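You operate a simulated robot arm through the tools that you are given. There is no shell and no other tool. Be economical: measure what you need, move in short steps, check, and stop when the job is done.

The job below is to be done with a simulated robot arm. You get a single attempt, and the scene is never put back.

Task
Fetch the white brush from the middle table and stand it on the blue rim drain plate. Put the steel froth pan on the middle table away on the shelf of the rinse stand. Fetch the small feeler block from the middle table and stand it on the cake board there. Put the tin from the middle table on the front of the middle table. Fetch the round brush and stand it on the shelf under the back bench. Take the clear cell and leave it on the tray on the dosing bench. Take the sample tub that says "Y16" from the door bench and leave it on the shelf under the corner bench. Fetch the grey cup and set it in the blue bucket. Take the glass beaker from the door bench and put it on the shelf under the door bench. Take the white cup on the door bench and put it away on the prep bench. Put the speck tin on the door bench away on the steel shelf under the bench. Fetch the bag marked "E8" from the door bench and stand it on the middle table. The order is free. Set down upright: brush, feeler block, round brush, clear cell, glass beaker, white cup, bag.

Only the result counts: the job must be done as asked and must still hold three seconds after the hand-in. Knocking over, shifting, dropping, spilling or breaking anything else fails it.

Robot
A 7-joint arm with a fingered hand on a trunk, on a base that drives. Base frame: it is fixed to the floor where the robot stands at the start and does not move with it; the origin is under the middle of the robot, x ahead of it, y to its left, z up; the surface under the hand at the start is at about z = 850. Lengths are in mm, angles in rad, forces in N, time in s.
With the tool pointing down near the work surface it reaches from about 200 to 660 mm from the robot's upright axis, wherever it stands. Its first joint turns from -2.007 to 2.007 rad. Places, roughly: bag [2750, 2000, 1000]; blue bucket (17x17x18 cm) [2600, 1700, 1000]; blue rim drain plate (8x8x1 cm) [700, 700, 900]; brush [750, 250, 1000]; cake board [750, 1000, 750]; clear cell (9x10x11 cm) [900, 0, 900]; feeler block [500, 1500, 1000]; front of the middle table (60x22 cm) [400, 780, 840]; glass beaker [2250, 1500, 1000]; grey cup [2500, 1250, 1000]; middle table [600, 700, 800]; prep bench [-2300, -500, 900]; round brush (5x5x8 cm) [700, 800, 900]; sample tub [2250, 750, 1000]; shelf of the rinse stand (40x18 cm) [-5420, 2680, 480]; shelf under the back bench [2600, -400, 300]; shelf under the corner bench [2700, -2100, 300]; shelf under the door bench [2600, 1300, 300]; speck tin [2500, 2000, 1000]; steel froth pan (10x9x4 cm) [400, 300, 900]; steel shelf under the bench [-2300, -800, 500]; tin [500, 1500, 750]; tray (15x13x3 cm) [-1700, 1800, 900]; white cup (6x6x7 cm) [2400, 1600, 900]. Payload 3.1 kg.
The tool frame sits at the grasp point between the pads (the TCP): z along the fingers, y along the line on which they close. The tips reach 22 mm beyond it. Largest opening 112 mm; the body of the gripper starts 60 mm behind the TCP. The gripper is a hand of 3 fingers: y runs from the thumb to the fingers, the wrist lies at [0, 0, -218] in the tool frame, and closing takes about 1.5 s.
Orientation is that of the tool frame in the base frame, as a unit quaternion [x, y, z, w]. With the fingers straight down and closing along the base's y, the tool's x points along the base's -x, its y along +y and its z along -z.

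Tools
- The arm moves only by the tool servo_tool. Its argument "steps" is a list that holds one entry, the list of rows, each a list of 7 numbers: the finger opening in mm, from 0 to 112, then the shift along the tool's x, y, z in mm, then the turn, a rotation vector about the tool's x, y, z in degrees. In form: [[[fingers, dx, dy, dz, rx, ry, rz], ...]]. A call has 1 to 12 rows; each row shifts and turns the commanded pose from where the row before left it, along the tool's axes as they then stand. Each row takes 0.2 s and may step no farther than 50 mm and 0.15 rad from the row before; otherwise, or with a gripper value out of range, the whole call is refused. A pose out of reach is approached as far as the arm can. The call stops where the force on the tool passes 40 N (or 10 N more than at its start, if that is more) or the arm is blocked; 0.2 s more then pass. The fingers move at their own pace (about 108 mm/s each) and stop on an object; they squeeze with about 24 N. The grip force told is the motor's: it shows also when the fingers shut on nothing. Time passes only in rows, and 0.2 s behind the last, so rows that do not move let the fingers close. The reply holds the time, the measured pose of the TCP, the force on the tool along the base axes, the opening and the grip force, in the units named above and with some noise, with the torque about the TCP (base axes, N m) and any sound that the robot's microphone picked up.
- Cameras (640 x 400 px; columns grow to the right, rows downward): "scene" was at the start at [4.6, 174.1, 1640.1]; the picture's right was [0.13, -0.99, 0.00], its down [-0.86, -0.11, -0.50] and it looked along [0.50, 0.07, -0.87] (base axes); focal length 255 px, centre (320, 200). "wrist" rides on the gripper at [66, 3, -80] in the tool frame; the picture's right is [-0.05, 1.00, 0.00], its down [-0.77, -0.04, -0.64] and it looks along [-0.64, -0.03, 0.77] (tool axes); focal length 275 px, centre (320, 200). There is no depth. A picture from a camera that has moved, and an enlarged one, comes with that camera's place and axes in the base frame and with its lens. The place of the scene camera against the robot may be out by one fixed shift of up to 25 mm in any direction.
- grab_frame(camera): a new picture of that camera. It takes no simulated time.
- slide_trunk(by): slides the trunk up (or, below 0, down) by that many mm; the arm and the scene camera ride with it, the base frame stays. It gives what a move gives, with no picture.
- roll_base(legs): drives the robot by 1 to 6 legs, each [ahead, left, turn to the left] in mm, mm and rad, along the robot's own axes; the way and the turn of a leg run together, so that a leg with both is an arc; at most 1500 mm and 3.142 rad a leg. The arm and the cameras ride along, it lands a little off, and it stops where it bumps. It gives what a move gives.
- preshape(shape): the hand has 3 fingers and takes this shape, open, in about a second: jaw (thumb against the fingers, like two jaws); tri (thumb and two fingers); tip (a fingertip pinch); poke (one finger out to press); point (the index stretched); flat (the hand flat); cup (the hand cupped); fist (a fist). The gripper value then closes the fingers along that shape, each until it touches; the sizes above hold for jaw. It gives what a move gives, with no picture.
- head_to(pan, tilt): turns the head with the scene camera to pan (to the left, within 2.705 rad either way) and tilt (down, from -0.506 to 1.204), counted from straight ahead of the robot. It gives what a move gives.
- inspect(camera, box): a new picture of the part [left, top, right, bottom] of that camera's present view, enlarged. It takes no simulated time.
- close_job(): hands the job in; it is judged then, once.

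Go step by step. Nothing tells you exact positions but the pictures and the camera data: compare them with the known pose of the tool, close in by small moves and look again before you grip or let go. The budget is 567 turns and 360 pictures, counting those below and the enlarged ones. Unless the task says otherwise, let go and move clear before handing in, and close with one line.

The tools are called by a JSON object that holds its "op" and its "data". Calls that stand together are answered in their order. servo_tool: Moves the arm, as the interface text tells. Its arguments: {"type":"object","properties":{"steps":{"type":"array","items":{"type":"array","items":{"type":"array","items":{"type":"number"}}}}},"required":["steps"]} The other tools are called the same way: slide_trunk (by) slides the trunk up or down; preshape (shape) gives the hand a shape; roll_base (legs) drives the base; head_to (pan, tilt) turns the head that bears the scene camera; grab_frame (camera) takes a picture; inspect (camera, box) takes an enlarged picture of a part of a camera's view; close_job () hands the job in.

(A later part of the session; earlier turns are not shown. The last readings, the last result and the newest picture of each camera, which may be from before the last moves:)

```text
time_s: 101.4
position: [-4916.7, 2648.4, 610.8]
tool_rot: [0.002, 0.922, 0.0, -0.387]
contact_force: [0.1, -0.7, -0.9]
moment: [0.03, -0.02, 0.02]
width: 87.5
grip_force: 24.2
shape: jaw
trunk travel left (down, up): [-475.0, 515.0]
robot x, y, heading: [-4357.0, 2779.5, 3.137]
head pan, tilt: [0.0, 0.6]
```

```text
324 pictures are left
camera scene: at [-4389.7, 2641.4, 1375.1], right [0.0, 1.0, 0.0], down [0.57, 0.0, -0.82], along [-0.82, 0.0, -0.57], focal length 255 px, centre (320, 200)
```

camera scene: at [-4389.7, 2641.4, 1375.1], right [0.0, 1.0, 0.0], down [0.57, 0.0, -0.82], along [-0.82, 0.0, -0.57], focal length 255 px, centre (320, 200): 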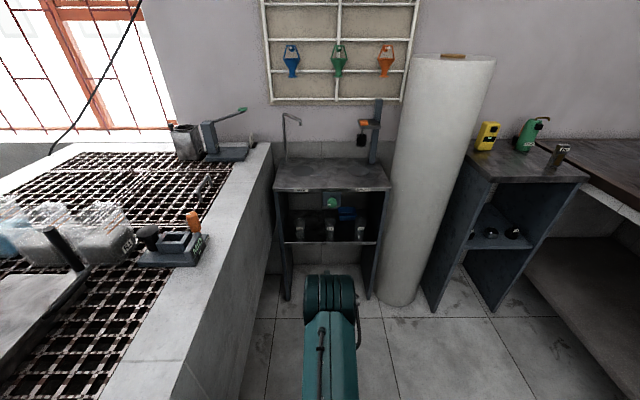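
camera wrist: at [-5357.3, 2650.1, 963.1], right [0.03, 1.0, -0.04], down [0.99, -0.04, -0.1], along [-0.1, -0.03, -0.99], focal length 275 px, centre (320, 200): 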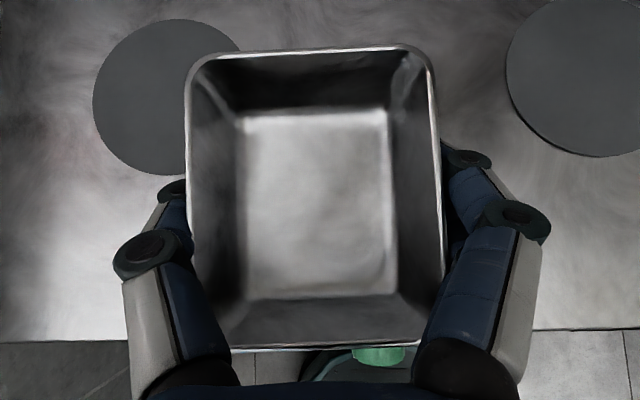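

{"op": "inspect", "data": {"camera": "scene", "box": [260, 150, 400, 255]}}

{"op": "grab_frame", "data": {"camera": "wrist"}}

```text
3.81 times, centred on (330, 202) of scene
camera zoom: at [-4389.7, 2641.4, 1375.1], right [0.0, 1.0, 0.0], down [0.57, 0.0, -0.82], along [-0.82, 0.0, -0.57], focal length 973 px, centre (282, 190)
```

zoom: 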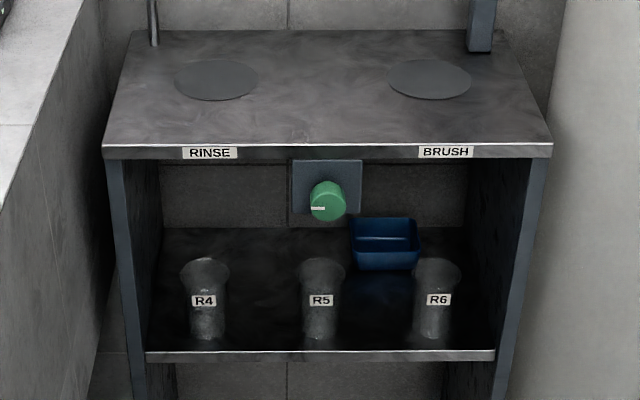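

```text
322 pictures are left
camera wrist: at [-4905.2, 2651.1, 713.2], right [0.04, 1.0, -0.04], down [0.99, -0.04, -0.1], along [-0.11, -0.03, -0.99], focal length 275 px, centre (320, 200)
```

wrist: 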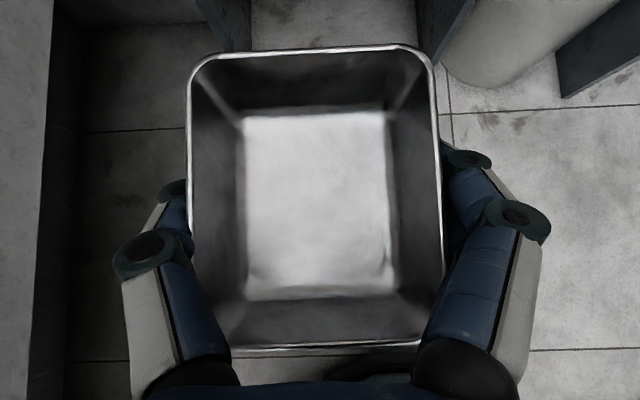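

To make the forearm flat I raise the hand relative to the trunk and lower the trunk by the same amount, still well clear of the stand.

{"op": "servo_tool", "data": {"steps": [[[60, 34, 0, -33.5, 0, 0, 0], [60, 34, 0, -33.5, 0, 0, 0], [60, 34, 0, -33.5, 0, 0, 0], [60, 34, 0, -33.5, 0, 0, 0], [60, 34, 0, -33.5, 0, 0, 0], [60, 34, 0, -33.5, 0, 0, 0], [60, 34, 0, -33.5, 0, 0, 0]]]}}

{"op": "slide_trunk", "data": {"by": -300}}

{"op": "grab_frame", "data": {"camera": "scene"}}

```text
time_s: 103.0
position: [-4915.9, 2651.2, 946.9]
tool_rot: [0.001, 0.922, -0.001, -0.387]
contact_force: [0.0, -0.9, -1.0]
moment: [0.02, 0.04, 0.01]
width: 87.3
grip_force: 24.5
shape: jaw
trunk travel left (down, up): [-475.0, 515.0]
robot x, y, heading: [-4362.6, 2780.4, 3.134]
head pan, tilt: [0.0, 0.6]
```

```text
time_s: 106.0
position: [-4915.6, 2650.7, 647.4]
tool_rot: [0.001, 0.922, -0.001, -0.387]
contact_force: [-0.1, -0.4, -1.0]
moment: [-0.04, -0.02, 0.0]
width: 87.4
grip_force: 23.8
shape: jaw
trunk travel left (down, up): [-175.0, 815.0]
robot x, y, heading: [-4359.1, 2782.1, 3.141]
head pan, tilt: [0.0, 0.6]
```

```text
321 pictures are left
camera scene: at [-4389.6, 2641.4, 1075.2], right [0.0, 1.0, 0.0], down [0.57, 0.0, -0.82], along [-0.82, 0.0, -0.57], focal length 255 px, centre (320, 200)
```

scene: 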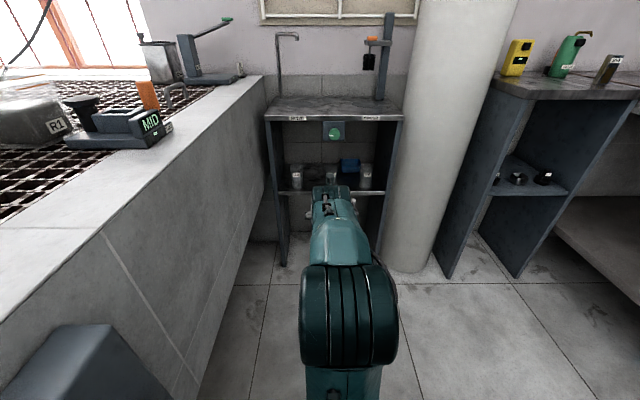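

The forearm is now flat. I flatten the hand by 15° for the entry, shift towards the gap between R4 and R5, and check the shelf again.

{"op": "servo_tool", "data": {"steps": [[[60, 0, -21, 0, 0, 7.5, 0], [60, 0, -21, 0, 0, 7.5, 0], [60, 0, 0, 0, 0, 0, 0]]]}}

{"op": "inspect", "data": {"camera": "scene", "box": [255, 80, 415, 200]}}

{"op": "grab_frame", "data": {"camera": "wrist"}}

```text
time_s: 106.8
position: [-4916.9, 2608.8, 647.1]
tool_rot: [0.003, 0.864, 0.001, -0.504]
contact_force: [-0.3, -0.3, -1.8]
moment: [0.0, -0.01, -0.04]
width: 87.4
grip_force: 23.5
shape: jaw
trunk travel left (down, up): [-175.0, 815.0]
robot x, y, heading: [-4360.4, 2787.2, 3.138]
head pan, tilt: [0.0, 0.6]
```

```text
3.33 times, centred on (335, 140) of scene
camera zoom: at [-4389.5, 2641.4, 1075.2], right [0.0, 1.0, 0.0], down [0.56, 0.0, -0.83], along [-0.83, 0.0, -0.56], focal length 851 px, centre (270, 400)
```

zoom: 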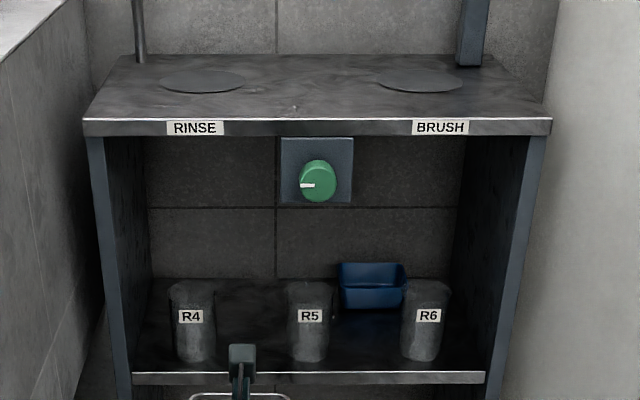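

```text
319 pictures are left
camera wrist: at [-4878.2, 2612.0, 743.2], right [0.03, 1.0, -0.04], down [0.93, -0.04, -0.36], along [-0.36, -0.03, -0.93], focal length 275 px, centre (320, 200)
```

wrist: 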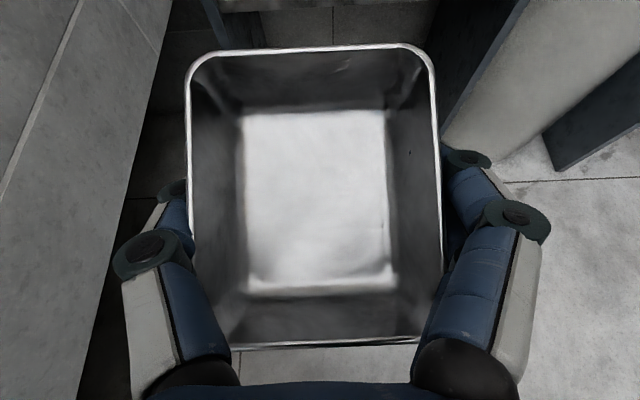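

The hand is centred on the gap (y ≈ 2609) and high enough to pass over the cups. I drive forward in two stages.

{"op": "roll_base", "data": {"legs": [[330, 0, 0]]}}

{"op": "grab_frame", "data": {"camera": "wrist"}}

{"op": "inspect", "data": {"camera": "scene", "box": [240, 60, 430, 200]}}

```text
time_s: 109.0
position: [-5250.9, 2606.6, 646.2]
tool_rot: [-0.001, 0.864, -0.001, -0.504]
contact_force: [-0.6, 0.1, -1.4]
moment: [-0.01, -0.01, -0.01]
width: 87.7
grip_force: 24.5
shape: jaw
trunk travel left (down, up): [-175.0, 815.0]
robot x, y, heading: [-4694.4, 2785.5, -3.142]
head pan, tilt: [0.0, 0.6]
```

```text
318 pictures are left
camera wrist: at [-5213.1, 2609.3, 743.2], right [0.02, 1.0, -0.04], down [0.93, -0.03, -0.36], along [-0.36, -0.03, -0.93], focal length 275 px, centre (320, 200)
```

wrist: 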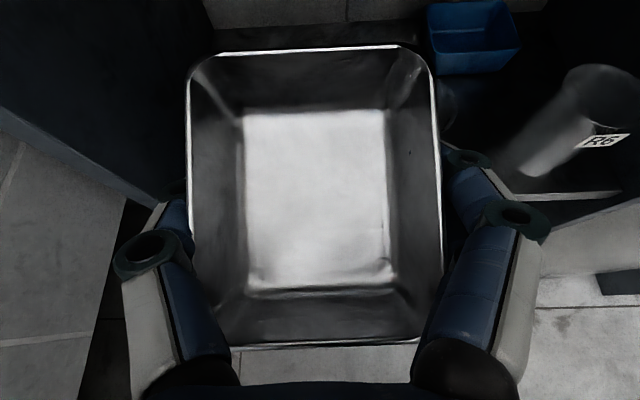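

```text
2.86 times, centred on (335, 130) of scene
camera zoom: at [-4724.6, 2641.6, 1075.2], right [0.0, 1.0, 0.0], down [0.56, 0.0, -0.83], along [-0.83, 0.0, -0.56], focal length 730 px, centre (277, 400)
```

zoom: 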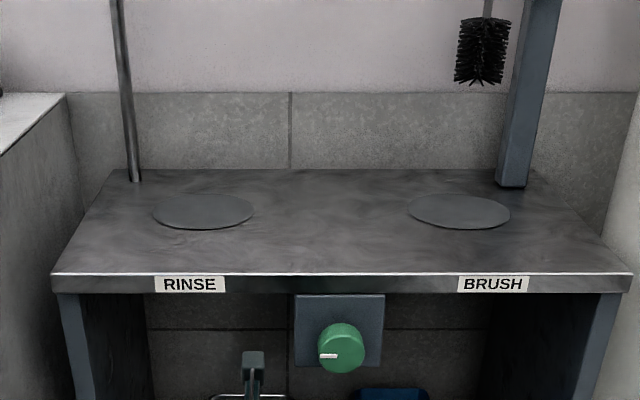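

Clear over the cups so far. I continue forward until the pan is past them.

{"op": "roll_base", "data": {"legs": [[100, 0, 0]]}}

{"op": "roll_base", "data": {"legs": [[78, 0, 0]]}}

{"op": "grab_frame", "data": {"camera": "wrist"}}

```text
time_s: 110.2
position: [-5350.0, 2603.2, 647.0]
tool_rot: [-0.002, 0.864, -0.002, -0.504]
contact_force: [-0.6, -0.8, -1.5]
moment: [0.02, -0.02, 0.01]
width: 87.9
grip_force: 24.1
shape: jaw
trunk travel left (down, up): [-175.0, 815.0]
robot x, y, heading: [-4794.4, 2778.3, -3.14]
head pan, tilt: [0.0, 0.6]
```

```text
time_s: 111.2
position: [-5426.8, 2603.4, 647.3]
tool_rot: [-0.003, 0.864, -0.003, -0.504]
contact_force: [-0.6, 0.4, -0.5]
moment: [-0.01, -0.02, -0.01]
width: 87.8
grip_force: 23.6
shape: jaw
trunk travel left (down, up): [-175.0, 815.0]
robot x, y, heading: [-4874.6, 2782.0, -3.133]
head pan, tilt: [0.0, 0.6]
```

```text
316 pictures are left
camera wrist: at [-5390.1, 2606.5, 743.2], right [0.02, 1.0, -0.04], down [0.93, -0.03, -0.36], along [-0.36, -0.03, -0.93], focal length 275 px, centre (320, 200)
```

wrist: 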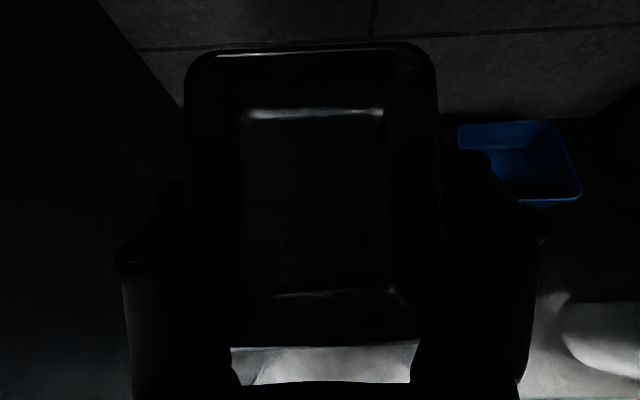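

The pan is past the cups. I now tip the hand back to 45° while moving in and down, then lower with the trunk.

{"op": "servo_tool", "data": {"steps": [[[60, -3.4, 0.5, 14.2, 0, -2.5, 0], [60, -2.8, 0.5, 14.2, 0, -2.5, 0], [60, -2.2, 0.5, 14.3, 0, -2.5, 0], [60, -1.6, 0.5, 14.4, 0, -2.5, 0], [60, -0.9, 0.5, 14.5, 0, -2.5, 0], [60, -0.3, 0.5, 14.5, 0, -2.5, 0], [60, 0, 0, 0, 0, 0, 0]]]}}

{"op": "slide_trunk", "data": {"by": -55}}

{"op": "grab_frame", "data": {"camera": "wrist"}}

{"op": "grab_frame", "data": {"camera": "scene"}}

```text
time_s: 113.0
position: [-5465.8, 2603.8, 576.2]
tool_rot: [-0.011, 0.928, -0.004, -0.371]
contact_force: [-0.3, -0.2, -0.7]
moment: [-0.05, 0.0, 0.0]
width: 87.8
grip_force: 23.8
shape: jaw
trunk travel left (down, up): [-175.0, 815.0]
robot x, y, heading: [-4852.8, 2786.0, 3.14]
head pan, tilt: [0.0, 0.6]
stopped in row 7: the arm was blocked; the commanded pose is now the measured one
```

```text
time_s: 114.0
position: [-5468.8, 2607.6, 520.8]
tool_rot: [-0.007, 0.927, -0.003, -0.375]
contact_force: [-0.3, -0.6, -0.8]
moment: [-0.01, 0.01, -0.01]
width: 87.8
grip_force: 24.4
shape: jaw
trunk travel left (down, up): [-120.0, 870.0]
robot x, y, heading: [-4853.6, 2784.1, 3.135]
head pan, tilt: [0.0, 0.6]
```

```text
315 pictures are left
camera wrist: at [-5460.2, 2611.2, 622.9], right [0.02, 1.0, -0.03], down [1.0, -0.02, -0.08], along [-0.08, -0.03, -1.0], focal length 275 px, centre (320, 200)
```

wrist: 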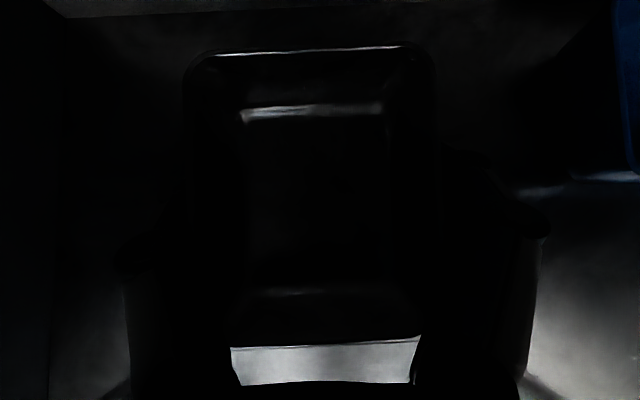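

```text
314 pictures are left
camera scene: at [-4884.6, 2641.2, 1018.9], right [0.01, 1.0, 0.0], down [0.56, 0.0, -0.83], along [-0.83, 0.01, -0.56], focal length 255 px, centre (320, 200)
```

scene: 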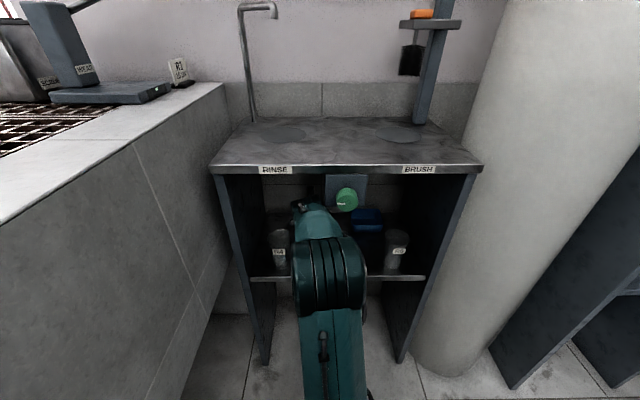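

Something (probably the wrist against the slab edge) pushed the base back 20 mm; it is clear now after lowering. I roll 22 mm forward, then lower gently to contact.

{"op": "roll_base", "data": {"legs": [[22, 0, 0]]}}

{"op": "servo_tool", "data": {"steps": [[[60, -1.4, 0, 1.4, 0, 0, 0], [60, -1.4, 0, 1.4, 0, 0, 0], [60, -1.4, 0, 1.4, 0, 0, 0], [60, -1.4, 0, 1.4, 0, 0, 0], [60, -1.4, 0, 1.4, 0, 0, 0], [60, -1.4, 0, 1.4, 0, 0, 0]]]}}

```text
time_s: 114.8
position: [-5489.6, 2600.7, 524.3]
tool_rot: [-0.013, 0.926, -0.004, -0.377]
contact_force: [-0.1, 0.2, -0.6]
moment: [0.0, -0.01, -0.01]
width: 88.5
grip_force: 23.9
shape: jaw
trunk travel left (down, up): [-120.0, 870.0]
robot x, y, heading: [-4874.4, 2785.0, 3.13]
head pan, tilt: [0.0, 0.6]
```

```text
time_s: 116.2
position: [-5490.4, 2601.3, 511.5]
tool_rot: [-0.013, 0.926, -0.004, -0.376]
contact_force: [0.0, 0.1, -1.1]
moment: [-0.01, 0.01, 0.03]
width: 88.4
grip_force: 24.2
shape: jaw
trunk travel left (down, up): [-120.0, 870.0]
robot x, y, heading: [-4874.0, 2787.4, 3.129]
head pan, tilt: [0.0, 0.6]
```

{"op": "servo_tool", "data": {"steps": [[[60, -1.4, 0, 1.4, 0, 0, 0], [60, -1.4, 0, 1.4, 0, 0, 0], [60, -1.4, 0, 1.4, 0, 0, 0], [60, -1.4, 0, 1.4, 0, 0, 0], [60, -1.4, 0, 1.4, 0, 0, 0], [60, -1.4, 0, 1.4, 0, 0, 0], [60, -1.4, 0, 1.4, 0, 0, 0]]]}}

{"op": "inspect", "data": {"camera": "scene", "box": [210, 140, 490, 300]}}

{"op": "grab_frame", "data": {"camera": "wrist"}}

```text
time_s: 117.8
position: [-5491.9, 2604.6, 497.7]
tool_rot: [-0.01, 0.926, -0.007, -0.377]
contact_force: [-1.0, -2.7, 5.5]
moment: [0.23, -0.27, -0.07]
width: 88.2
grip_force: 23.9
shape: jaw
trunk travel left (down, up): [-120.0, 870.0]
robot x, y, heading: [-4878.3, 2787.7, 3.132]
head pan, tilt: [0.0, 0.6]
```

```text
2.29 times, centred on (350, 220) of scene
camera zoom: at [-4907.9, 2644.7, 1020.3], right [0.01, 1.0, 0.0], down [0.56, -0.01, -0.83], along [-0.83, 0.01, -0.56], focal length 584 px, centre (251, 154)
```

zoom: 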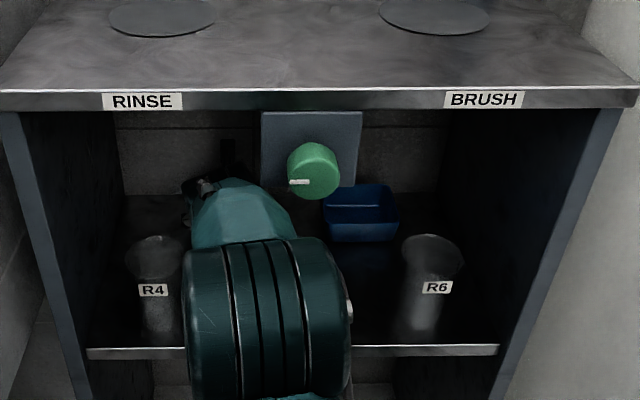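

```text
312 pictures are left
camera wrist: at [-5483.0, 2609.4, 601.3], right [0.01, 1.0, -0.04], down [1.0, -0.01, -0.08], along [-0.08, -0.04, -1.0], focal length 275 px, centre (320, 200)
```

wrist: 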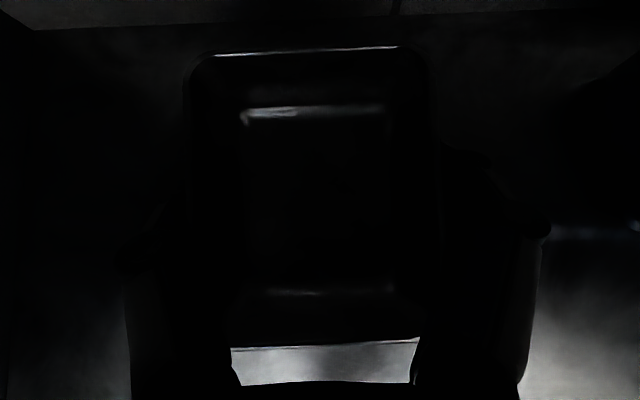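

{"op": "servo_tool", "data": {"steps": [[[60, -1, 0, 1, 0, 0, 0], [60, 0, 0, 0, 0, 0, 0], [60, 0, 0, 0, 0, 0, 0]]]}}

```text
time_s: 118.6
position: [-5491.4, 2606.0, 497.3]
tool_rot: [-0.011, 0.926, -0.007, -0.376]
contact_force: [-3.7, 1.6, 12.1]
moment: [0.56, -0.48, 0.19]
width: 87.9
grip_force: 24.1
shape: jaw
trunk travel left (down, up): [-120.0, 870.0]
robot x, y, heading: [-4876.3, 2786.3, 3.133]
head pan, tilt: [0.0, 0.6]
```

The pan rests on the shelf. I open the fingers a little, rise with the trunk and check that the pan stays.

{"op": "servo_tool", "data": {"steps": [[[95, 0, 0, 0, 0, 0, 0], [102, 0, 0, 0, 0, 0, 0], [102, 0, 0, 0, 0, 0, 0]]]}}

{"op": "slide_trunk", "data": {"by": 38}}

{"op": "grab_frame", "data": {"camera": "wrist"}}

```text
time_s: 119.4
position: [-5490.0, 2603.6, 495.1]
tool_rot: [-0.011, 0.927, -0.008, -0.374]
contact_force: [0.7, 0.3, 2.6]
moment: [0.04, -0.06, 0.01]
width: 101.7
grip_force: 0.1
shape: jaw
trunk travel left (down, up): [-120.0, 870.0]
robot x, y, heading: [-4874.5, 2786.7, 3.134]
head pan, tilt: [0.0, 0.6]
```

```text
time_s: 120.2
position: [-5491.9, 2599.7, 533.5]
tool_rot: [-0.014, 0.926, -0.006, -0.377]
contact_force: [1.2, 0.1, 0.2]
moment: [-0.02, 0.01, -0.01]
width: 102.2
grip_force: 0.0
shape: jaw
trunk travel left (down, up): [-158.0, 832.0]
robot x, y, heading: [-4875.6, 2783.4, 3.133]
head pan, tilt: [0.0, 0.6]
```

```text
311 pictures are left
camera wrist: at [-5482.0, 2602.2, 636.7], right [0.0, 1.0, -0.03], down [1.0, 0.0, -0.08], along [-0.08, -0.03, -1.0], focal length 275 px, centre (320, 200)
```

wrist: 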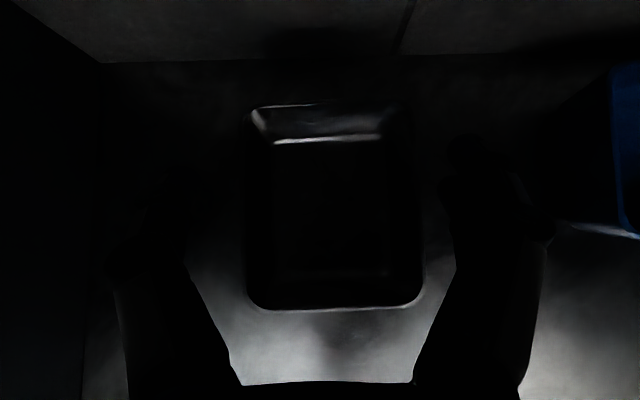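

The pan stays on the shelf. I flatten the hand while rising, then back out the way I came.

{"op": "servo_tool", "data": {"steps": [[[102, 5, 0, -5, 0, 2.5, 0], [102, 5.2, 0, -4.7, 0, 2.5, 0], [102, 5.4, 0, -4.5, 0, 2.5, 0], [102, 5.6, 0, -4.2, 0, 2.5, 0], [60, 5.8, 0, -3.9, 0, 2.5, 0], [60, 6, 0, -3.6, 0, 2.5, 0], [60, 0, 0, 0, 0, 0, 0], [60, 0, 0, 0, 0, 0, 0]]]}}

{"op": "roll_base", "data": {"legs": [[-55, 0, 0]]}}

{"op": "slide_trunk", "data": {"by": 70}}

{"op": "grab_frame", "data": {"camera": "wrist"}}

{"op": "grab_frame", "data": {"camera": "scene"}}

```text
time_s: 122.0
position: [-5490.5, 2604.3, 575.6]
tool_rot: [-0.009, 0.87, -0.008, -0.493]
contact_force: [0.2, -0.5, 0.2]
moment: [-0.01, 0.0, 0.0]
width: 60.7
grip_force: 0.0
shape: jaw
trunk travel left (down, up): [-158.0, 832.0]
robot x, y, heading: [-4877.5, 2784.6, 3.135]
head pan, tilt: [0.0, 0.6]
```

```text
time_s: 123.0
position: [-5437.6, 2602.3, 576.1]
tool_rot: [-0.011, 0.87, -0.009, -0.493]
contact_force: [-0.5, 0.1, -0.2]
moment: [-0.03, -0.02, 0.01]
width: 60.9
grip_force: 0.2
shape: jaw
trunk travel left (down, up): [-158.0, 832.0]
robot x, y, heading: [-4825.7, 2783.4, 3.131]
head pan, tilt: [0.0, 0.6]
```

```text
time_s: 124.0
position: [-5437.6, 2603.5, 646.4]
tool_rot: [-0.01, 0.87, -0.008, -0.493]
contact_force: [-0.2, -0.8, -0.2]
moment: [-0.01, -0.05, -0.01]
width: 60.5
grip_force: 0.0
shape: jaw
trunk travel left (down, up): [-228.0, 762.0]
robot x, y, heading: [-4822.6, 2784.3, 3.131]
head pan, tilt: [0.0, 0.6]
```

```text
310 pictures are left
camera wrist: at [-5402.3, 2607.2, 742.7], right [0.0, 1.0, -0.04], down [0.94, -0.01, -0.33], along [-0.33, -0.04, -0.94], focal length 275 px, centre (320, 200)
```

wrist: 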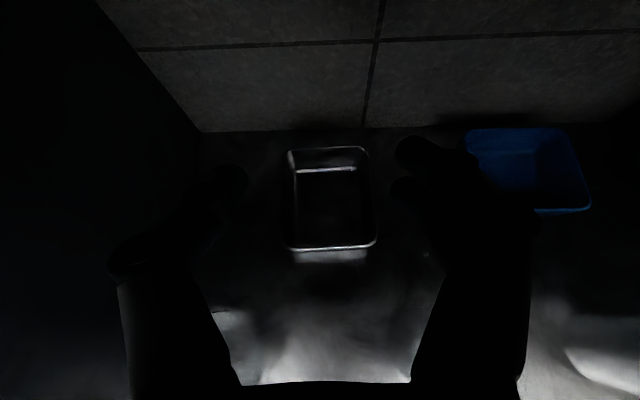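

```text
309 pictures are left
camera scene: at [-4853.9, 2644.3, 1128.2], right [0.01, 1.0, 0.0], down [0.56, 0.0, -0.83], along [-0.82, 0.01, -0.56], focal length 255 px, centre (320, 200)
```

scene: 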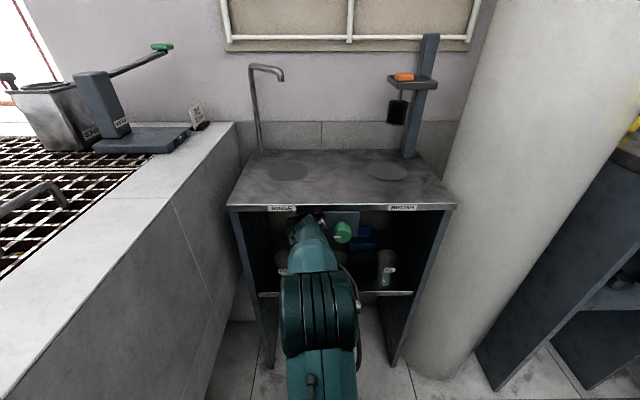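

Good; I back fully out and verify the cups and the pan.

{"op": "roll_base", "data": {"legs": [[-450, 0, 0]]}}

{"op": "inspect", "data": {"camera": "scene", "box": [250, 100, 410, 220]}}

```text
time_s: 126.7
position: [-5001.2, 2599.9, 646.2]
tool_rot: [-0.01, 0.87, -0.008, -0.493]
contact_force: [-0.5, 0.5, -0.4]
moment: [-0.02, 0.0, 0.01]
width: 60.3
grip_force: 0.1
shape: jaw
trunk travel left (down, up): [-228.0, 762.0]
robot x, y, heading: [-4385.6, 2780.7, 3.13]
head pan, tilt: [0.0, 0.6]
```

```text
3.33 times, centred on (330, 160) of scene
camera zoom: at [-4418.2, 2640.4, 1128.2], right [0.01, 1.0, 0.0], down [0.56, -0.01, -0.83], along [-0.82, 0.01, -0.56], focal length 851 px, centre (287, 333)
```

zoom: 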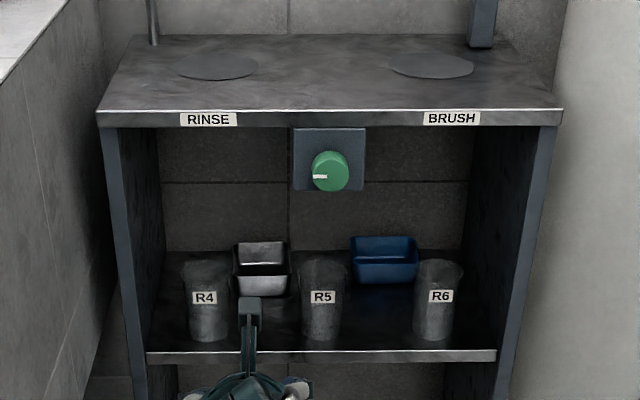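

The pan is away on the rinse shelf and the cups are untouched. I raise the trunk, bring the hand back to its standard pose and head back.

{"op": "slide_trunk", "data": {"by": 400}}

{"op": "servo_tool", "data": {"steps": [[[112, 0, 0, 0, 0, -8.5, 0], [112, 0, 0, 0, 0, -8.5, 0], [112, 0, 0, 0, 0, -8.5, 0], [112, 0, 0, 0, 0, -8.5, 0], [112, 0, 0, 0, 0, -8.5, 0], [112, 0, 0, 0, 0, -8.5, 0], [112, 0, 0, 0, 0, -8, 0], [112, -45, 0, 0, 0, 0, 0], [112, -45, 0, 0, 0, 0, 0], [112, -45, 0, 0, 0, 0, 0], [112, -45, 0, 0, 0, 0, 0]]]}}

{"op": "servo_tool", "data": {"steps": [[[112, 0, 0, 0, 0, 0, -8.5], [112, 0, 0, 0, 0, 0, -8.5], [112, 0, 0, 0, 0, 0, -8.5], [112, 0, 0, 0, 0, 0, -8.5], [112, 0, 0, 0, 0, 0, -8.5], [112, 0, 0, 0, 0, 0, -8.5], [112, 0, 0, 0, 0, 0, -8.5], [112, 0, 0, 0, 0, 0, -8.5], [112, 0, 0, 0, 0, 0, -8.5], [112, 0, 0, 0, 0, 0, -8.5], [112, 0, 0, 0, 0, 0, -8.5]]]}}

{"op": "servo_tool", "data": {"steps": [[[112, 0, 0, 0, 0, 0, -8.5], [112, 0, 0, 0, 0, 0, -8.5], [112, 0, 0, 0, 0, 0, -8.5], [112, 0, 0, 0, 0, 0, -8.5], [112, 0, 0, 0, 0, 0, -8.5], [112, 0, 0, 0, 0, 0, -8.5], [112, 0, 0, 0, 0, 0, -8.5], [112, 0, 0, 0, 0, 0, -8.5], [112, 0, 0, 0, 0, 0, -8.5], [112, 0, 0, 0, 0, 0, -8.5]]]}}

{"op": "slide_trunk", "data": {"by": 147}}

```text
time_s: 130.5
position: [-5000.8, 2599.9, 1046.1]
tool_rot: [-0.01, 0.87, -0.008, -0.493]
contact_force: [0.0, 0.6, 0.6]
moment: [-0.01, 0.0, -0.02]
width: 60.3
grip_force: 0.0
shape: jaw
trunk travel left (down, up): [-628.0, 362.0]
robot x, y, heading: [-4386.8, 2779.7, 3.132]
head pan, tilt: [0.0, 0.6]
```

```text
time_s: 132.9
position: [-4791.8, 2612.5, 1045.4]
tool_rot: [-0.012, 1.0, -0.002, -0.002]
contact_force: [-0.5, -0.5, 0.2]
moment: [0.02, 0.01, 0.02]
width: 112.1
grip_force: 0.1
shape: jaw
out of reach, approached as far as the arm can: row 7
trunk travel left (down, up): [-628.0, 362.0]
robot x, y, heading: [-4385.8, 2778.7, 3.128]
head pan, tilt: [0.0, 0.6]
```

```text
time_s: 135.3
position: [-4793.7, 2612.4, 1044.4]
tool_rot: [0.738, -0.675, 0.001, 0.003]
contact_force: [-0.5, -0.3, 1.5]
moment: [-0.02, -0.01, -0.04]
width: 111.7
grip_force: 0.1
shape: jaw
trunk travel left (down, up): [-628.0, 362.0]
robot x, y, heading: [-4384.3, 2777.4, 3.129]
head pan, tilt: [0.0, 0.6]
```

```text
time_s: 137.5
position: [-4793.8, 2612.8, 1045.4]
tool_rot: [1.0, 0.001, -0.001, 0.003]
contact_force: [0.3, -0.6, 0.6]
moment: [-0.02, 0.0, -0.01]
width: 111.9
grip_force: 0.0
shape: jaw
trunk travel left (down, up): [-628.0, 362.0]
robot x, y, heading: [-4387.6, 2781.0, 3.131]
head pan, tilt: [0.0, 0.6]
```

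```text
time_s: 139.3
position: [-4793.2, 2610.9, 1192.0]
tool_rot: [1.0, -0.001, -0.001, 0.003]
contact_force: [-0.1, 0.2, 0.7]
moment: [-0.02, 0.0, 0.04]
width: 112.1
grip_force: 0.1
shape: jaw
trunk travel left (down, up): [-775.0, 215.0]
robot x, y, heading: [-4384.5, 2781.3, 3.129]
head pan, tilt: [0.0, 0.6]
```

{"op": "roll_base", "data": {"legs": [[0, -270, 0], [0, 0, -3.13], [1500, 0, 0], [1500, 0, 0], [1080, 0, 0]]}}

{"op": "roll_base", "data": {"legs": [[0, -1200, 0], [0, -450, 0]]}}

{"op": "head_to", "data": {"pan": 0.0, "tilt": 0.7}}

{"op": "grab_frame", "data": {"camera": "scene"}}

```text
time_s: 167.9
position: [120.8, 3228.6, 1192.2]
tool_rot: [-0.004, 1.0, 0.003, 0.001]
contact_force: [-0.3, -0.1, -0.1]
moment: [0.01, -0.03, 0.02]
width: 112.0
grip_force: 0.0
shape: jaw
trunk travel left (down, up): [-775.0, 215.0]
robot x, y, heading: [-284.8, 3055.6, 0.003]
head pan, tilt: [0.0, 0.6]
```

```text
time_s: 176.1
position: [117.6, 1610.6, 1191.8]
tool_rot: [-0.008, 1.0, 0.002, 0.001]
contact_force: [-0.3, -0.9, -0.9]
moment: [0.03, -0.02, 0.0]
width: 111.8
grip_force: 0.0
shape: jaw
trunk travel left (down, up): [-775.0, 215.0]
robot x, y, heading: [-287.4, 1434.0, 0.008]
head pan, tilt: [0.0, 0.6]
```

```text
time_s: 176.8
position: [117.8, 1609.9, 1191.9]
tool_rot: [-0.007, 1.0, 0.002, 0.0]
contact_force: [0.1, -0.4, 0.5]
moment: [0.02, -0.02, -0.04]
width: 111.7
grip_force: 0.1
shape: jaw
trunk travel left (down, up): [-775.0, 215.0]
robot x, y, heading: [-286.8, 1432.6, 0.003]
head pan, tilt: [0.0, 0.7]
```

```text
307 pictures are left
camera scene: at [-263.5, 1599.3, 1666.6], right [0.01, -1.0, 0.0], down [-0.64, 0.0, -0.77], along [0.77, 0.01, -0.64], focal length 255 px, centre (320, 200)
```

scene: 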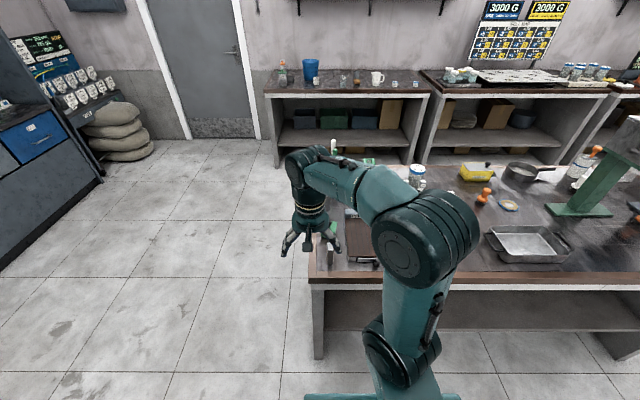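

The arm hides the table's left end. I swing the hand to the right to see it.

{"op": "servo_tool", "data": {"steps": [[[112, 0, -48, 0, 0, 0, 0], [112, 0, -48, 0, 0, 0, 0], [112, 0, -48, 0, 0, 0, 0], [112, 0, -48, 0, 0, 0, 0], [112, 0, -48, 0, 0, 0, 0], [112, 0, -48, 0, 0, 0, 0], [112, 0, -48, 0, 0, 0, 0], [112, 0, -48, 0, 0, 0, 0]]]}}

{"op": "head_to", "data": {"pan": 0.0, "tilt": 0.9}}

{"op": "grab_frame", "data": {"camera": "scene"}}

```text
time_s: 178.6
position: [121.5, 1222.6, 1189.1]
tool_rot: [-0.008, 1.0, 0.004, 0.001]
contact_force: [-0.4, -0.1, 0.2]
moment: [0.01, 0.02, -0.02]
width: 111.9
grip_force: 0.1
shape: jaw
trunk travel left (down, up): [-775.0, 215.0]
robot x, y, heading: [-289.6, 1433.0, 0.005]
head pan, tilt: [0.0, 0.7]
```

```text
time_s: 179.3
position: [122.7, 1224.6, 1190.0]
tool_rot: [-0.008, 1.0, 0.002, 0.001]
contact_force: [1.2, 0.7, 0.0]
moment: [0.02, -0.03, 0.0]
width: 111.8
grip_force: 0.1
shape: jaw
trunk travel left (down, up): [-775.0, 215.0]
robot x, y, heading: [-286.1, 1436.9, 0.01]
head pan, tilt: [0.0, 0.901]
```

```text
306 pictures are left
camera scene: at [-272.9, 1599.6, 1650.5], right [0.01, -1.0, 0.0], down [-0.78, -0.01, -0.62], along [0.62, 0.0, -0.78], focal length 255 px, centre (320, 200)
```

scene: 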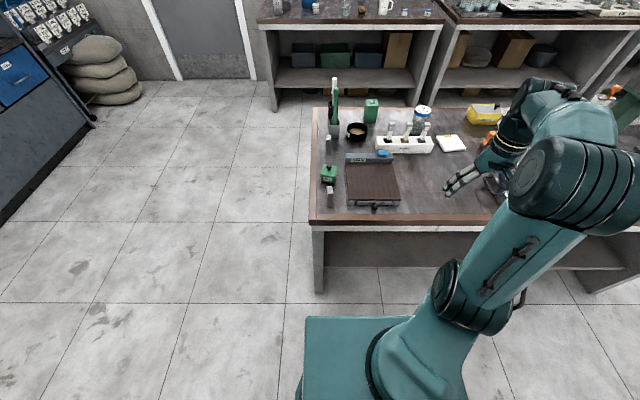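

{"op": "inspect", "data": {"camera": "scene", "box": [310, 70, 410, 220]}}

{"op": "inspect", "data": {"camera": "scene", "box": [360, 90, 510, 190]}}

```text
2.67 times, centred on (360, 145) of scene
camera zoom: at [-272.9, 1599.6, 1650.5], right [0.01, -1.0, 0.0], down [-0.78, -0.01, -0.62], along [0.62, 0.0, -0.78], focal length 681 px, centre (213, 347)
```

zoom: 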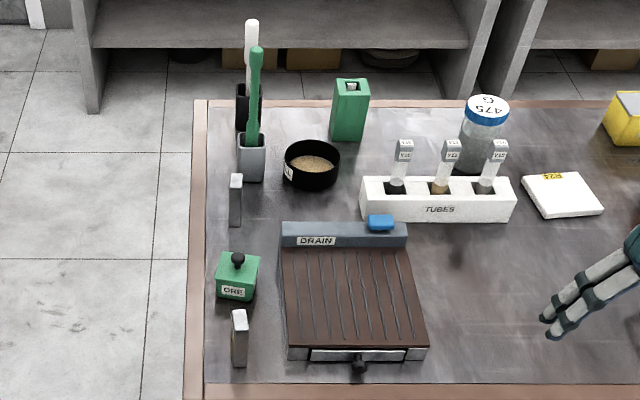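

```text
4.00 times, centred on (435, 140) of scene
camera zoom: at [-272.9, 1599.6, 1650.5], right [0.01, -1.0, 0.0], down [-0.78, -0.01, -0.62], along [0.62, 0.0, -0.78], focal length 1022 px, centre (-140, 440)
```

zoom: 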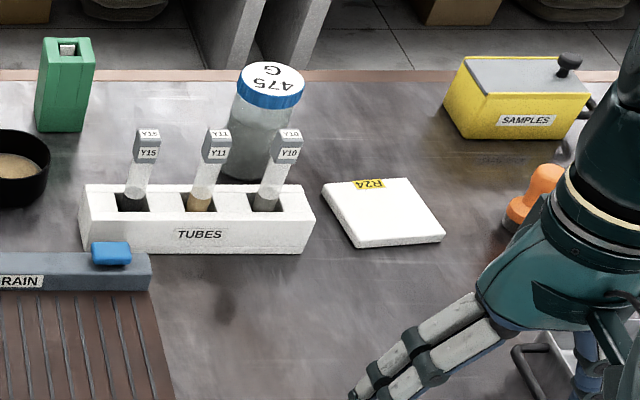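

Two grey feeler blocks stand at the table's left end, with a green "ORE" box between. I drive in and take a closer look.

{"op": "roll_base", "data": {"legs": [[280, 0, 0]]}}

{"op": "head_to", "data": {"pan": 0.0, "tilt": 1.0}}

{"op": "inspect", "data": {"camera": "scene", "box": [290, 40, 450, 200]}}

{"op": "grab_frame", "data": {"camera": "wrist"}}

```text
time_s: 181.3
position: [400.6, 1225.1, 1189.1]
tool_rot: [-0.006, 1.0, 0.002, 0.001]
contact_force: [0.8, 0.7, -0.6]
moment: [0.01, 0.01, 0.04]
width: 111.8
grip_force: 0.0
shape: jaw
trunk travel left (down, up): [-775.0, 215.0]
robot x, y, heading: [-9.4, 1435.8, 0.007]
head pan, tilt: [0.0, 0.901]
```

```text
time_s: 182.0
position: [401.1, 1225.9, 1190.0]
tool_rot: [-0.007, 1.0, 0.002, 0.001]
contact_force: [-0.4, -0.7, -0.1]
moment: [0.01, 0.01, 0.0]
width: 111.7
grip_force: 0.0
shape: jaw
trunk travel left (down, up): [-775.0, 215.0]
robot x, y, heading: [-8.4, 1437.8, 0.005]
head pan, tilt: [0.0, 1.0]
```

```text
2.50 times, centred on (370, 120) of scene
camera zoom: at [0.2, 1600.7, 1643.3], right [0.0, -1.0, 0.0], down [-0.84, 0.0, -0.54], along [0.54, 0.0, -0.84], focal length 639 px, centre (195, 400)
```

zoom: 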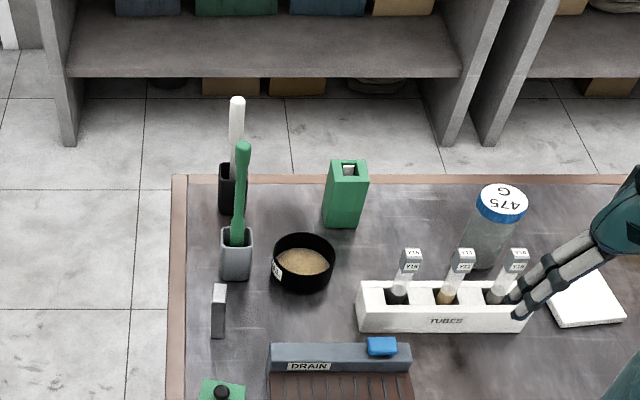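

```text
302 pictures are left
camera wrist: at [334.5, 1227.6, 1268.6], right [0.03, 1.0, 0.0], down [0.77, -0.03, 0.64], along [0.64, -0.02, -0.77], focal length 275 px, centre (320, 200)
```

wrist: 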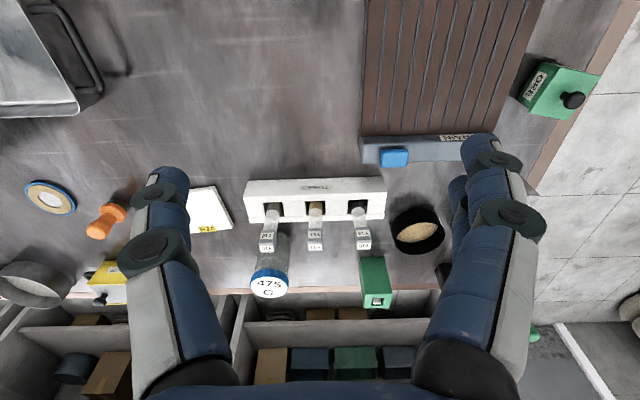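

{"op": "servo_tool", "data": {"steps": [[[112, 0, 48, 0, 0, 0, 0], [112, 0, 48, 0, 0, 0, 0], [112, 0, 48, 0, 0, 0, 0], [112, 0, 48, 0, 0, 0, 0], [112, 0, 48, 0, 0, 0, 0], [112, 30, 20, 0, 0, 0, 0], [112, 40, 0, 0, 0, 0, 0]]]}}

{"op": "grab_frame", "data": {"camera": "wrist"}}

{"op": "inspect", "data": {"camera": "wrist", "box": [260, 0, 460, 140]}}

```text
time_s: 183.6
position: [323.4, 1479.6, 1189.7]
tool_rot: [-0.005, 1.0, 0.004, 0.002]
contact_force: [0.1, -1.0, -0.2]
moment: [0.03, -0.04, 0.01]
width: 112.0
grip_force: 0.1
shape: jaw
trunk travel left (down, up): [-775.0, 215.0]
robot x, y, heading: [-10.5, 1439.3, 0.006]
head pan, tilt: [0.0, 1.0]
```

```text
301 pictures are left
camera wrist: at [256.9, 1481.6, 1268.7], right [0.04, 1.0, 0.01], down [0.77, -0.03, 0.64], along [0.64, -0.02, -0.77], focal length 275 px, centre (320, 200)
```

wrist: 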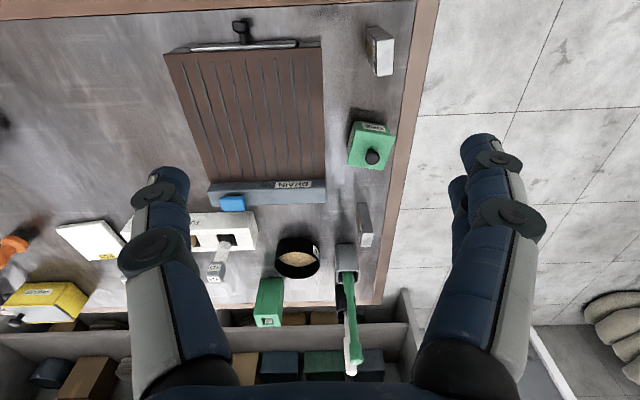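

```text
2.86 times, centred on (360, 70) of wrist
camera zoom: at [256.9, 1481.6, 1268.7], right [0.04, 1.0, 0.01], down [0.77, -0.03, 0.64], along [0.64, -0.02, -0.77], focal length 786 px, centre (206, 571)
```

zoom: 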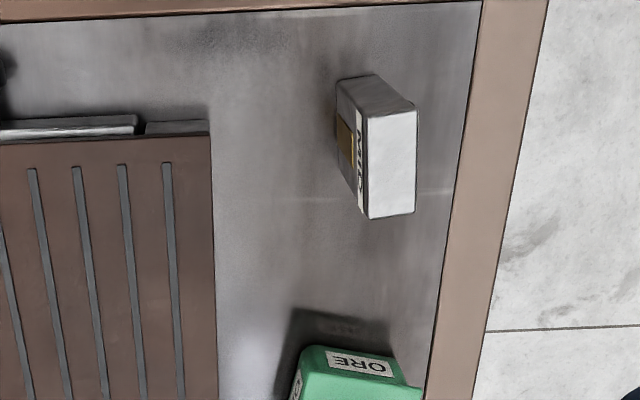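

{"op": "inspect", "data": {"camera": "wrist", "box": [310, 180, 410, 260]}}

{"op": "servo_tool", "data": {"steps": [[[112, 0, -45, 25, 0, 0, 0], [112, 0, -45, 25, 0, 0, 0], [112, 0, -45, 25, 0, 0, 0], [112, 0, -45, 25, 0, 0, 0]]]}}

{"op": "inspect", "data": {"camera": "wrist", "box": [400, 0, 600, 260]}}

```text
5.00 times, centred on (360, 220) of wrist
camera zoom: at [256.9, 1481.6, 1268.7], right [0.04, 1.0, 0.01], down [0.77, -0.03, 0.64], along [0.64, -0.02, -0.77], focal length 1376 px, centre (120, 100)
```

zoom: 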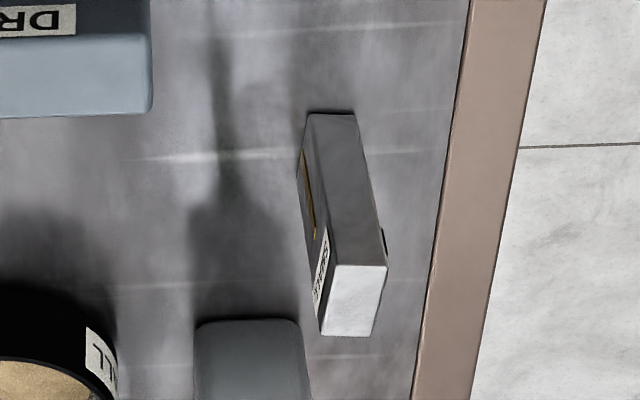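

```text
refused: row 1 steps farther than a row can; nothing moved
```

```text
1.54 times, centred on (500, 130) of wrist
camera zoom: at [256.9, 1481.6, 1268.7], right [0.04, 1.0, 0.01], down [0.77, -0.03, 0.64], along [0.64, -0.02, -0.77], focal length 424 px, centre (43, 308)
```

zoom: 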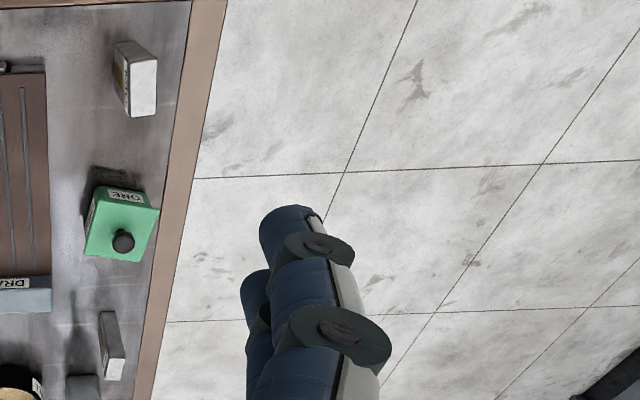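

The blocks differ in height; labels face −y, so I move the base right to read them.

{"op": "roll_base", "data": {"legs": [[0, -380, 0]]}}

{"op": "head_to", "data": {"pan": 0.5, "tilt": 0.85}}

{"op": "grab_frame", "data": {"camera": "scene"}}

```text
time_s: 186.0
position: [327.5, 1095.6, 1189.9]
tool_rot: [-0.007, 1.0, 0.003, 0.001]
contact_force: [-0.1, 0.5, 0.0]
moment: [0.01, 0.06, -0.02]
width: 111.9
grip_force: 0.0
shape: jaw
trunk travel left (down, up): [-775.0, 215.0]
robot x, y, heading: [-4.1, 1047.7, 0.002]
head pan, tilt: [0.0, 1.0]
```

```text
time_s: 186.9
position: [326.3, 1096.6, 1188.9]
tool_rot: [-0.007, 1.0, 0.003, 0.001]
contact_force: [0.8, 0.4, 0.0]
moment: [-0.01, 0.02, 0.0]
width: 112.0
grip_force: 0.1
shape: jaw
trunk travel left (down, up): [-775.0, 215.0]
robot x, y, heading: [-1.9, 1048.1, 0.001]
head pan, tilt: [0.499, 0.85]
```

```text
297 pictures are left
camera scene: at [0.5, 1250.8, 1654.3], right [0.48, -0.88, 0.0], down [-0.66, -0.36, -0.66], along [0.58, 0.32, -0.75], focal length 255 px, centre (320, 200)
```

scene: 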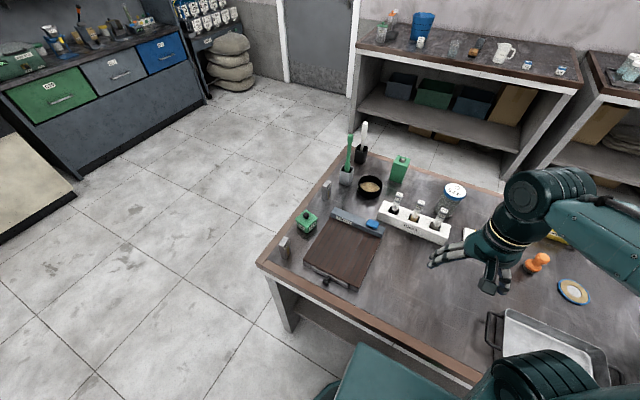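

{"op": "inspect", "data": {"camera": "scene", "box": [310, 165, 350, 205]}}

{"op": "inspect", "data": {"camera": "scene", "box": [265, 200, 325, 265]}}

{"op": "inspect", "data": {"camera": "scene", "box": [350, 170, 400, 205]}}

```text
10.00 times, centred on (330, 185) of scene
camera zoom: at [0.5, 1250.8, 1654.3], right [0.48, -0.88, 0.0], down [-0.66, -0.36, -0.66], along [0.58, 0.32, -0.75], focal length 2554 px, centre (220, 350)
```

zoom: 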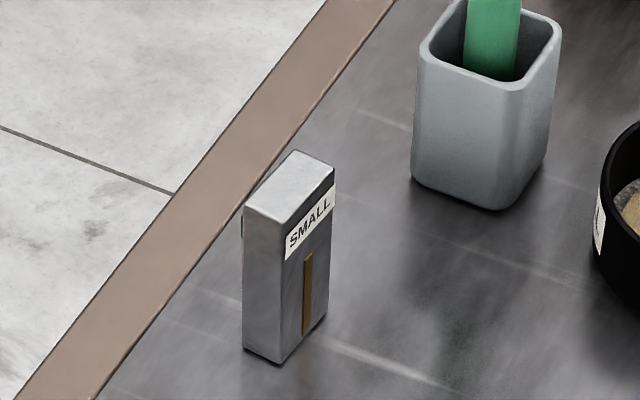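

```text
6.15 times, centred on (295, 232) of scene
camera zoom: at [0.5, 1250.8, 1654.3], right [0.48, -0.88, 0.0], down [-0.66, -0.36, -0.66], along [0.58, 0.32, -0.75], focal length 1572 px, centre (474, 0)
```

zoom: 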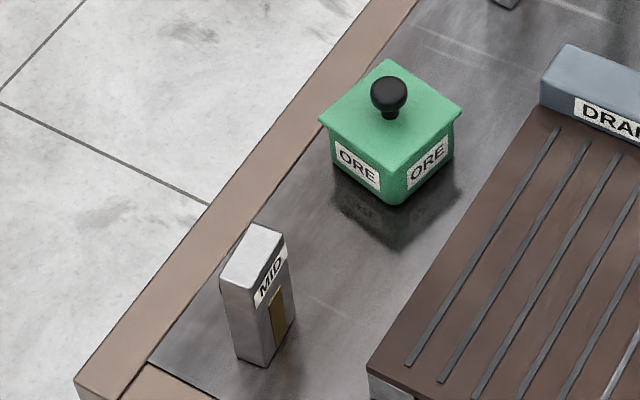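

```text
11.43 times, centred on (375, 188) of scene
camera zoom: at [0.5, 1250.8, 1654.3], right [0.48, -0.88, 0.0], down [-0.66, -0.36, -0.66], along [0.58, 0.32, -0.75], focal length 2919 px, centre (-309, 343)
```

zoom: 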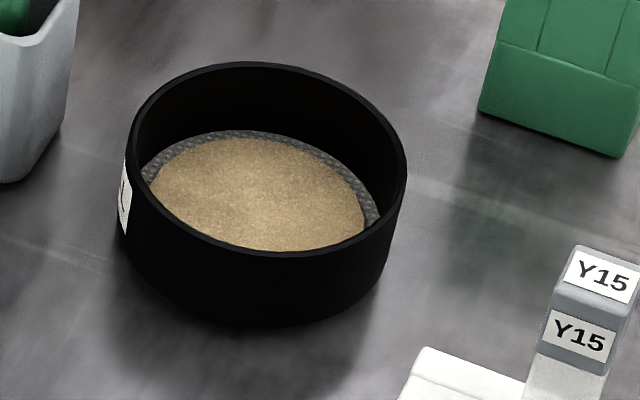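

The far block is labelled SMALL, and the tin is the green ORE tin. I go back to the left end and put the hand over the tin.

{"op": "roll_base", "data": {"legs": [[0, 390, 0]]}}

{"op": "servo_tool", "data": {"steps": [[[112, -20, 30, 25, 0, 0, 0], [112, -20, 30, 30, 0, 0, 0], [112, -15, 0, 40, 0, 0, 0], [112, 0, 0, 40, 0, 0, 0], [112, 0, 0, 40, 0, 0, 0]]]}}

{"op": "grab_frame", "data": {"camera": "wrist"}}

```text
time_s: 189.4
position: [324.3, 1491.7, 1189.1]
tool_rot: [-0.009, 1.0, 0.003, 0.001]
contact_force: [-0.2, 0.4, -0.1]
moment: [0.0, 0.0, -0.02]
width: 111.8
grip_force: 0.0
shape: jaw
trunk travel left (down, up): [-775.0, 215.0]
robot x, y, heading: [-7.9, 1443.2, 0.002]
head pan, tilt: [0.499, 0.85]
```

```text
time_s: 190.6
position: [380.2, 1553.3, 1015.0]
tool_rot: [-0.007, 1.0, 0.003, 0.001]
contact_force: [0.4, 0.7, -0.1]
moment: [0.0, -0.01, -0.01]
width: 111.9
grip_force: 0.0
shape: jaw
trunk travel left (down, up): [-775.0, 215.0]
robot x, y, heading: [-5.5, 1440.8, 0.002]
head pan, tilt: [0.499, 0.85]
```

```text
293 pictures are left
camera wrist: at [313.5, 1555.4, 1094.3], right [0.03, 1.0, 0.0], down [0.77, -0.03, 0.64], along [0.64, -0.02, -0.77], focal length 275 px, centre (320, 200)
```

wrist: 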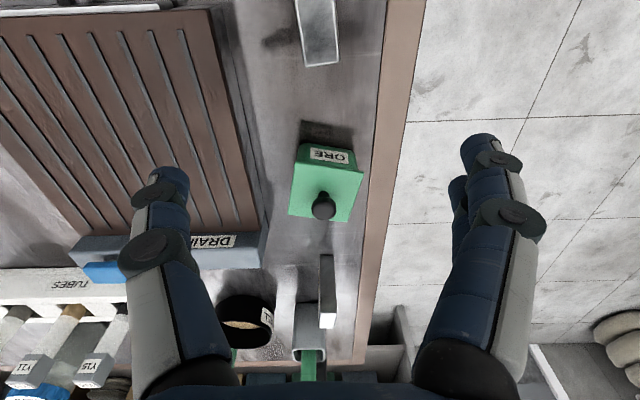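

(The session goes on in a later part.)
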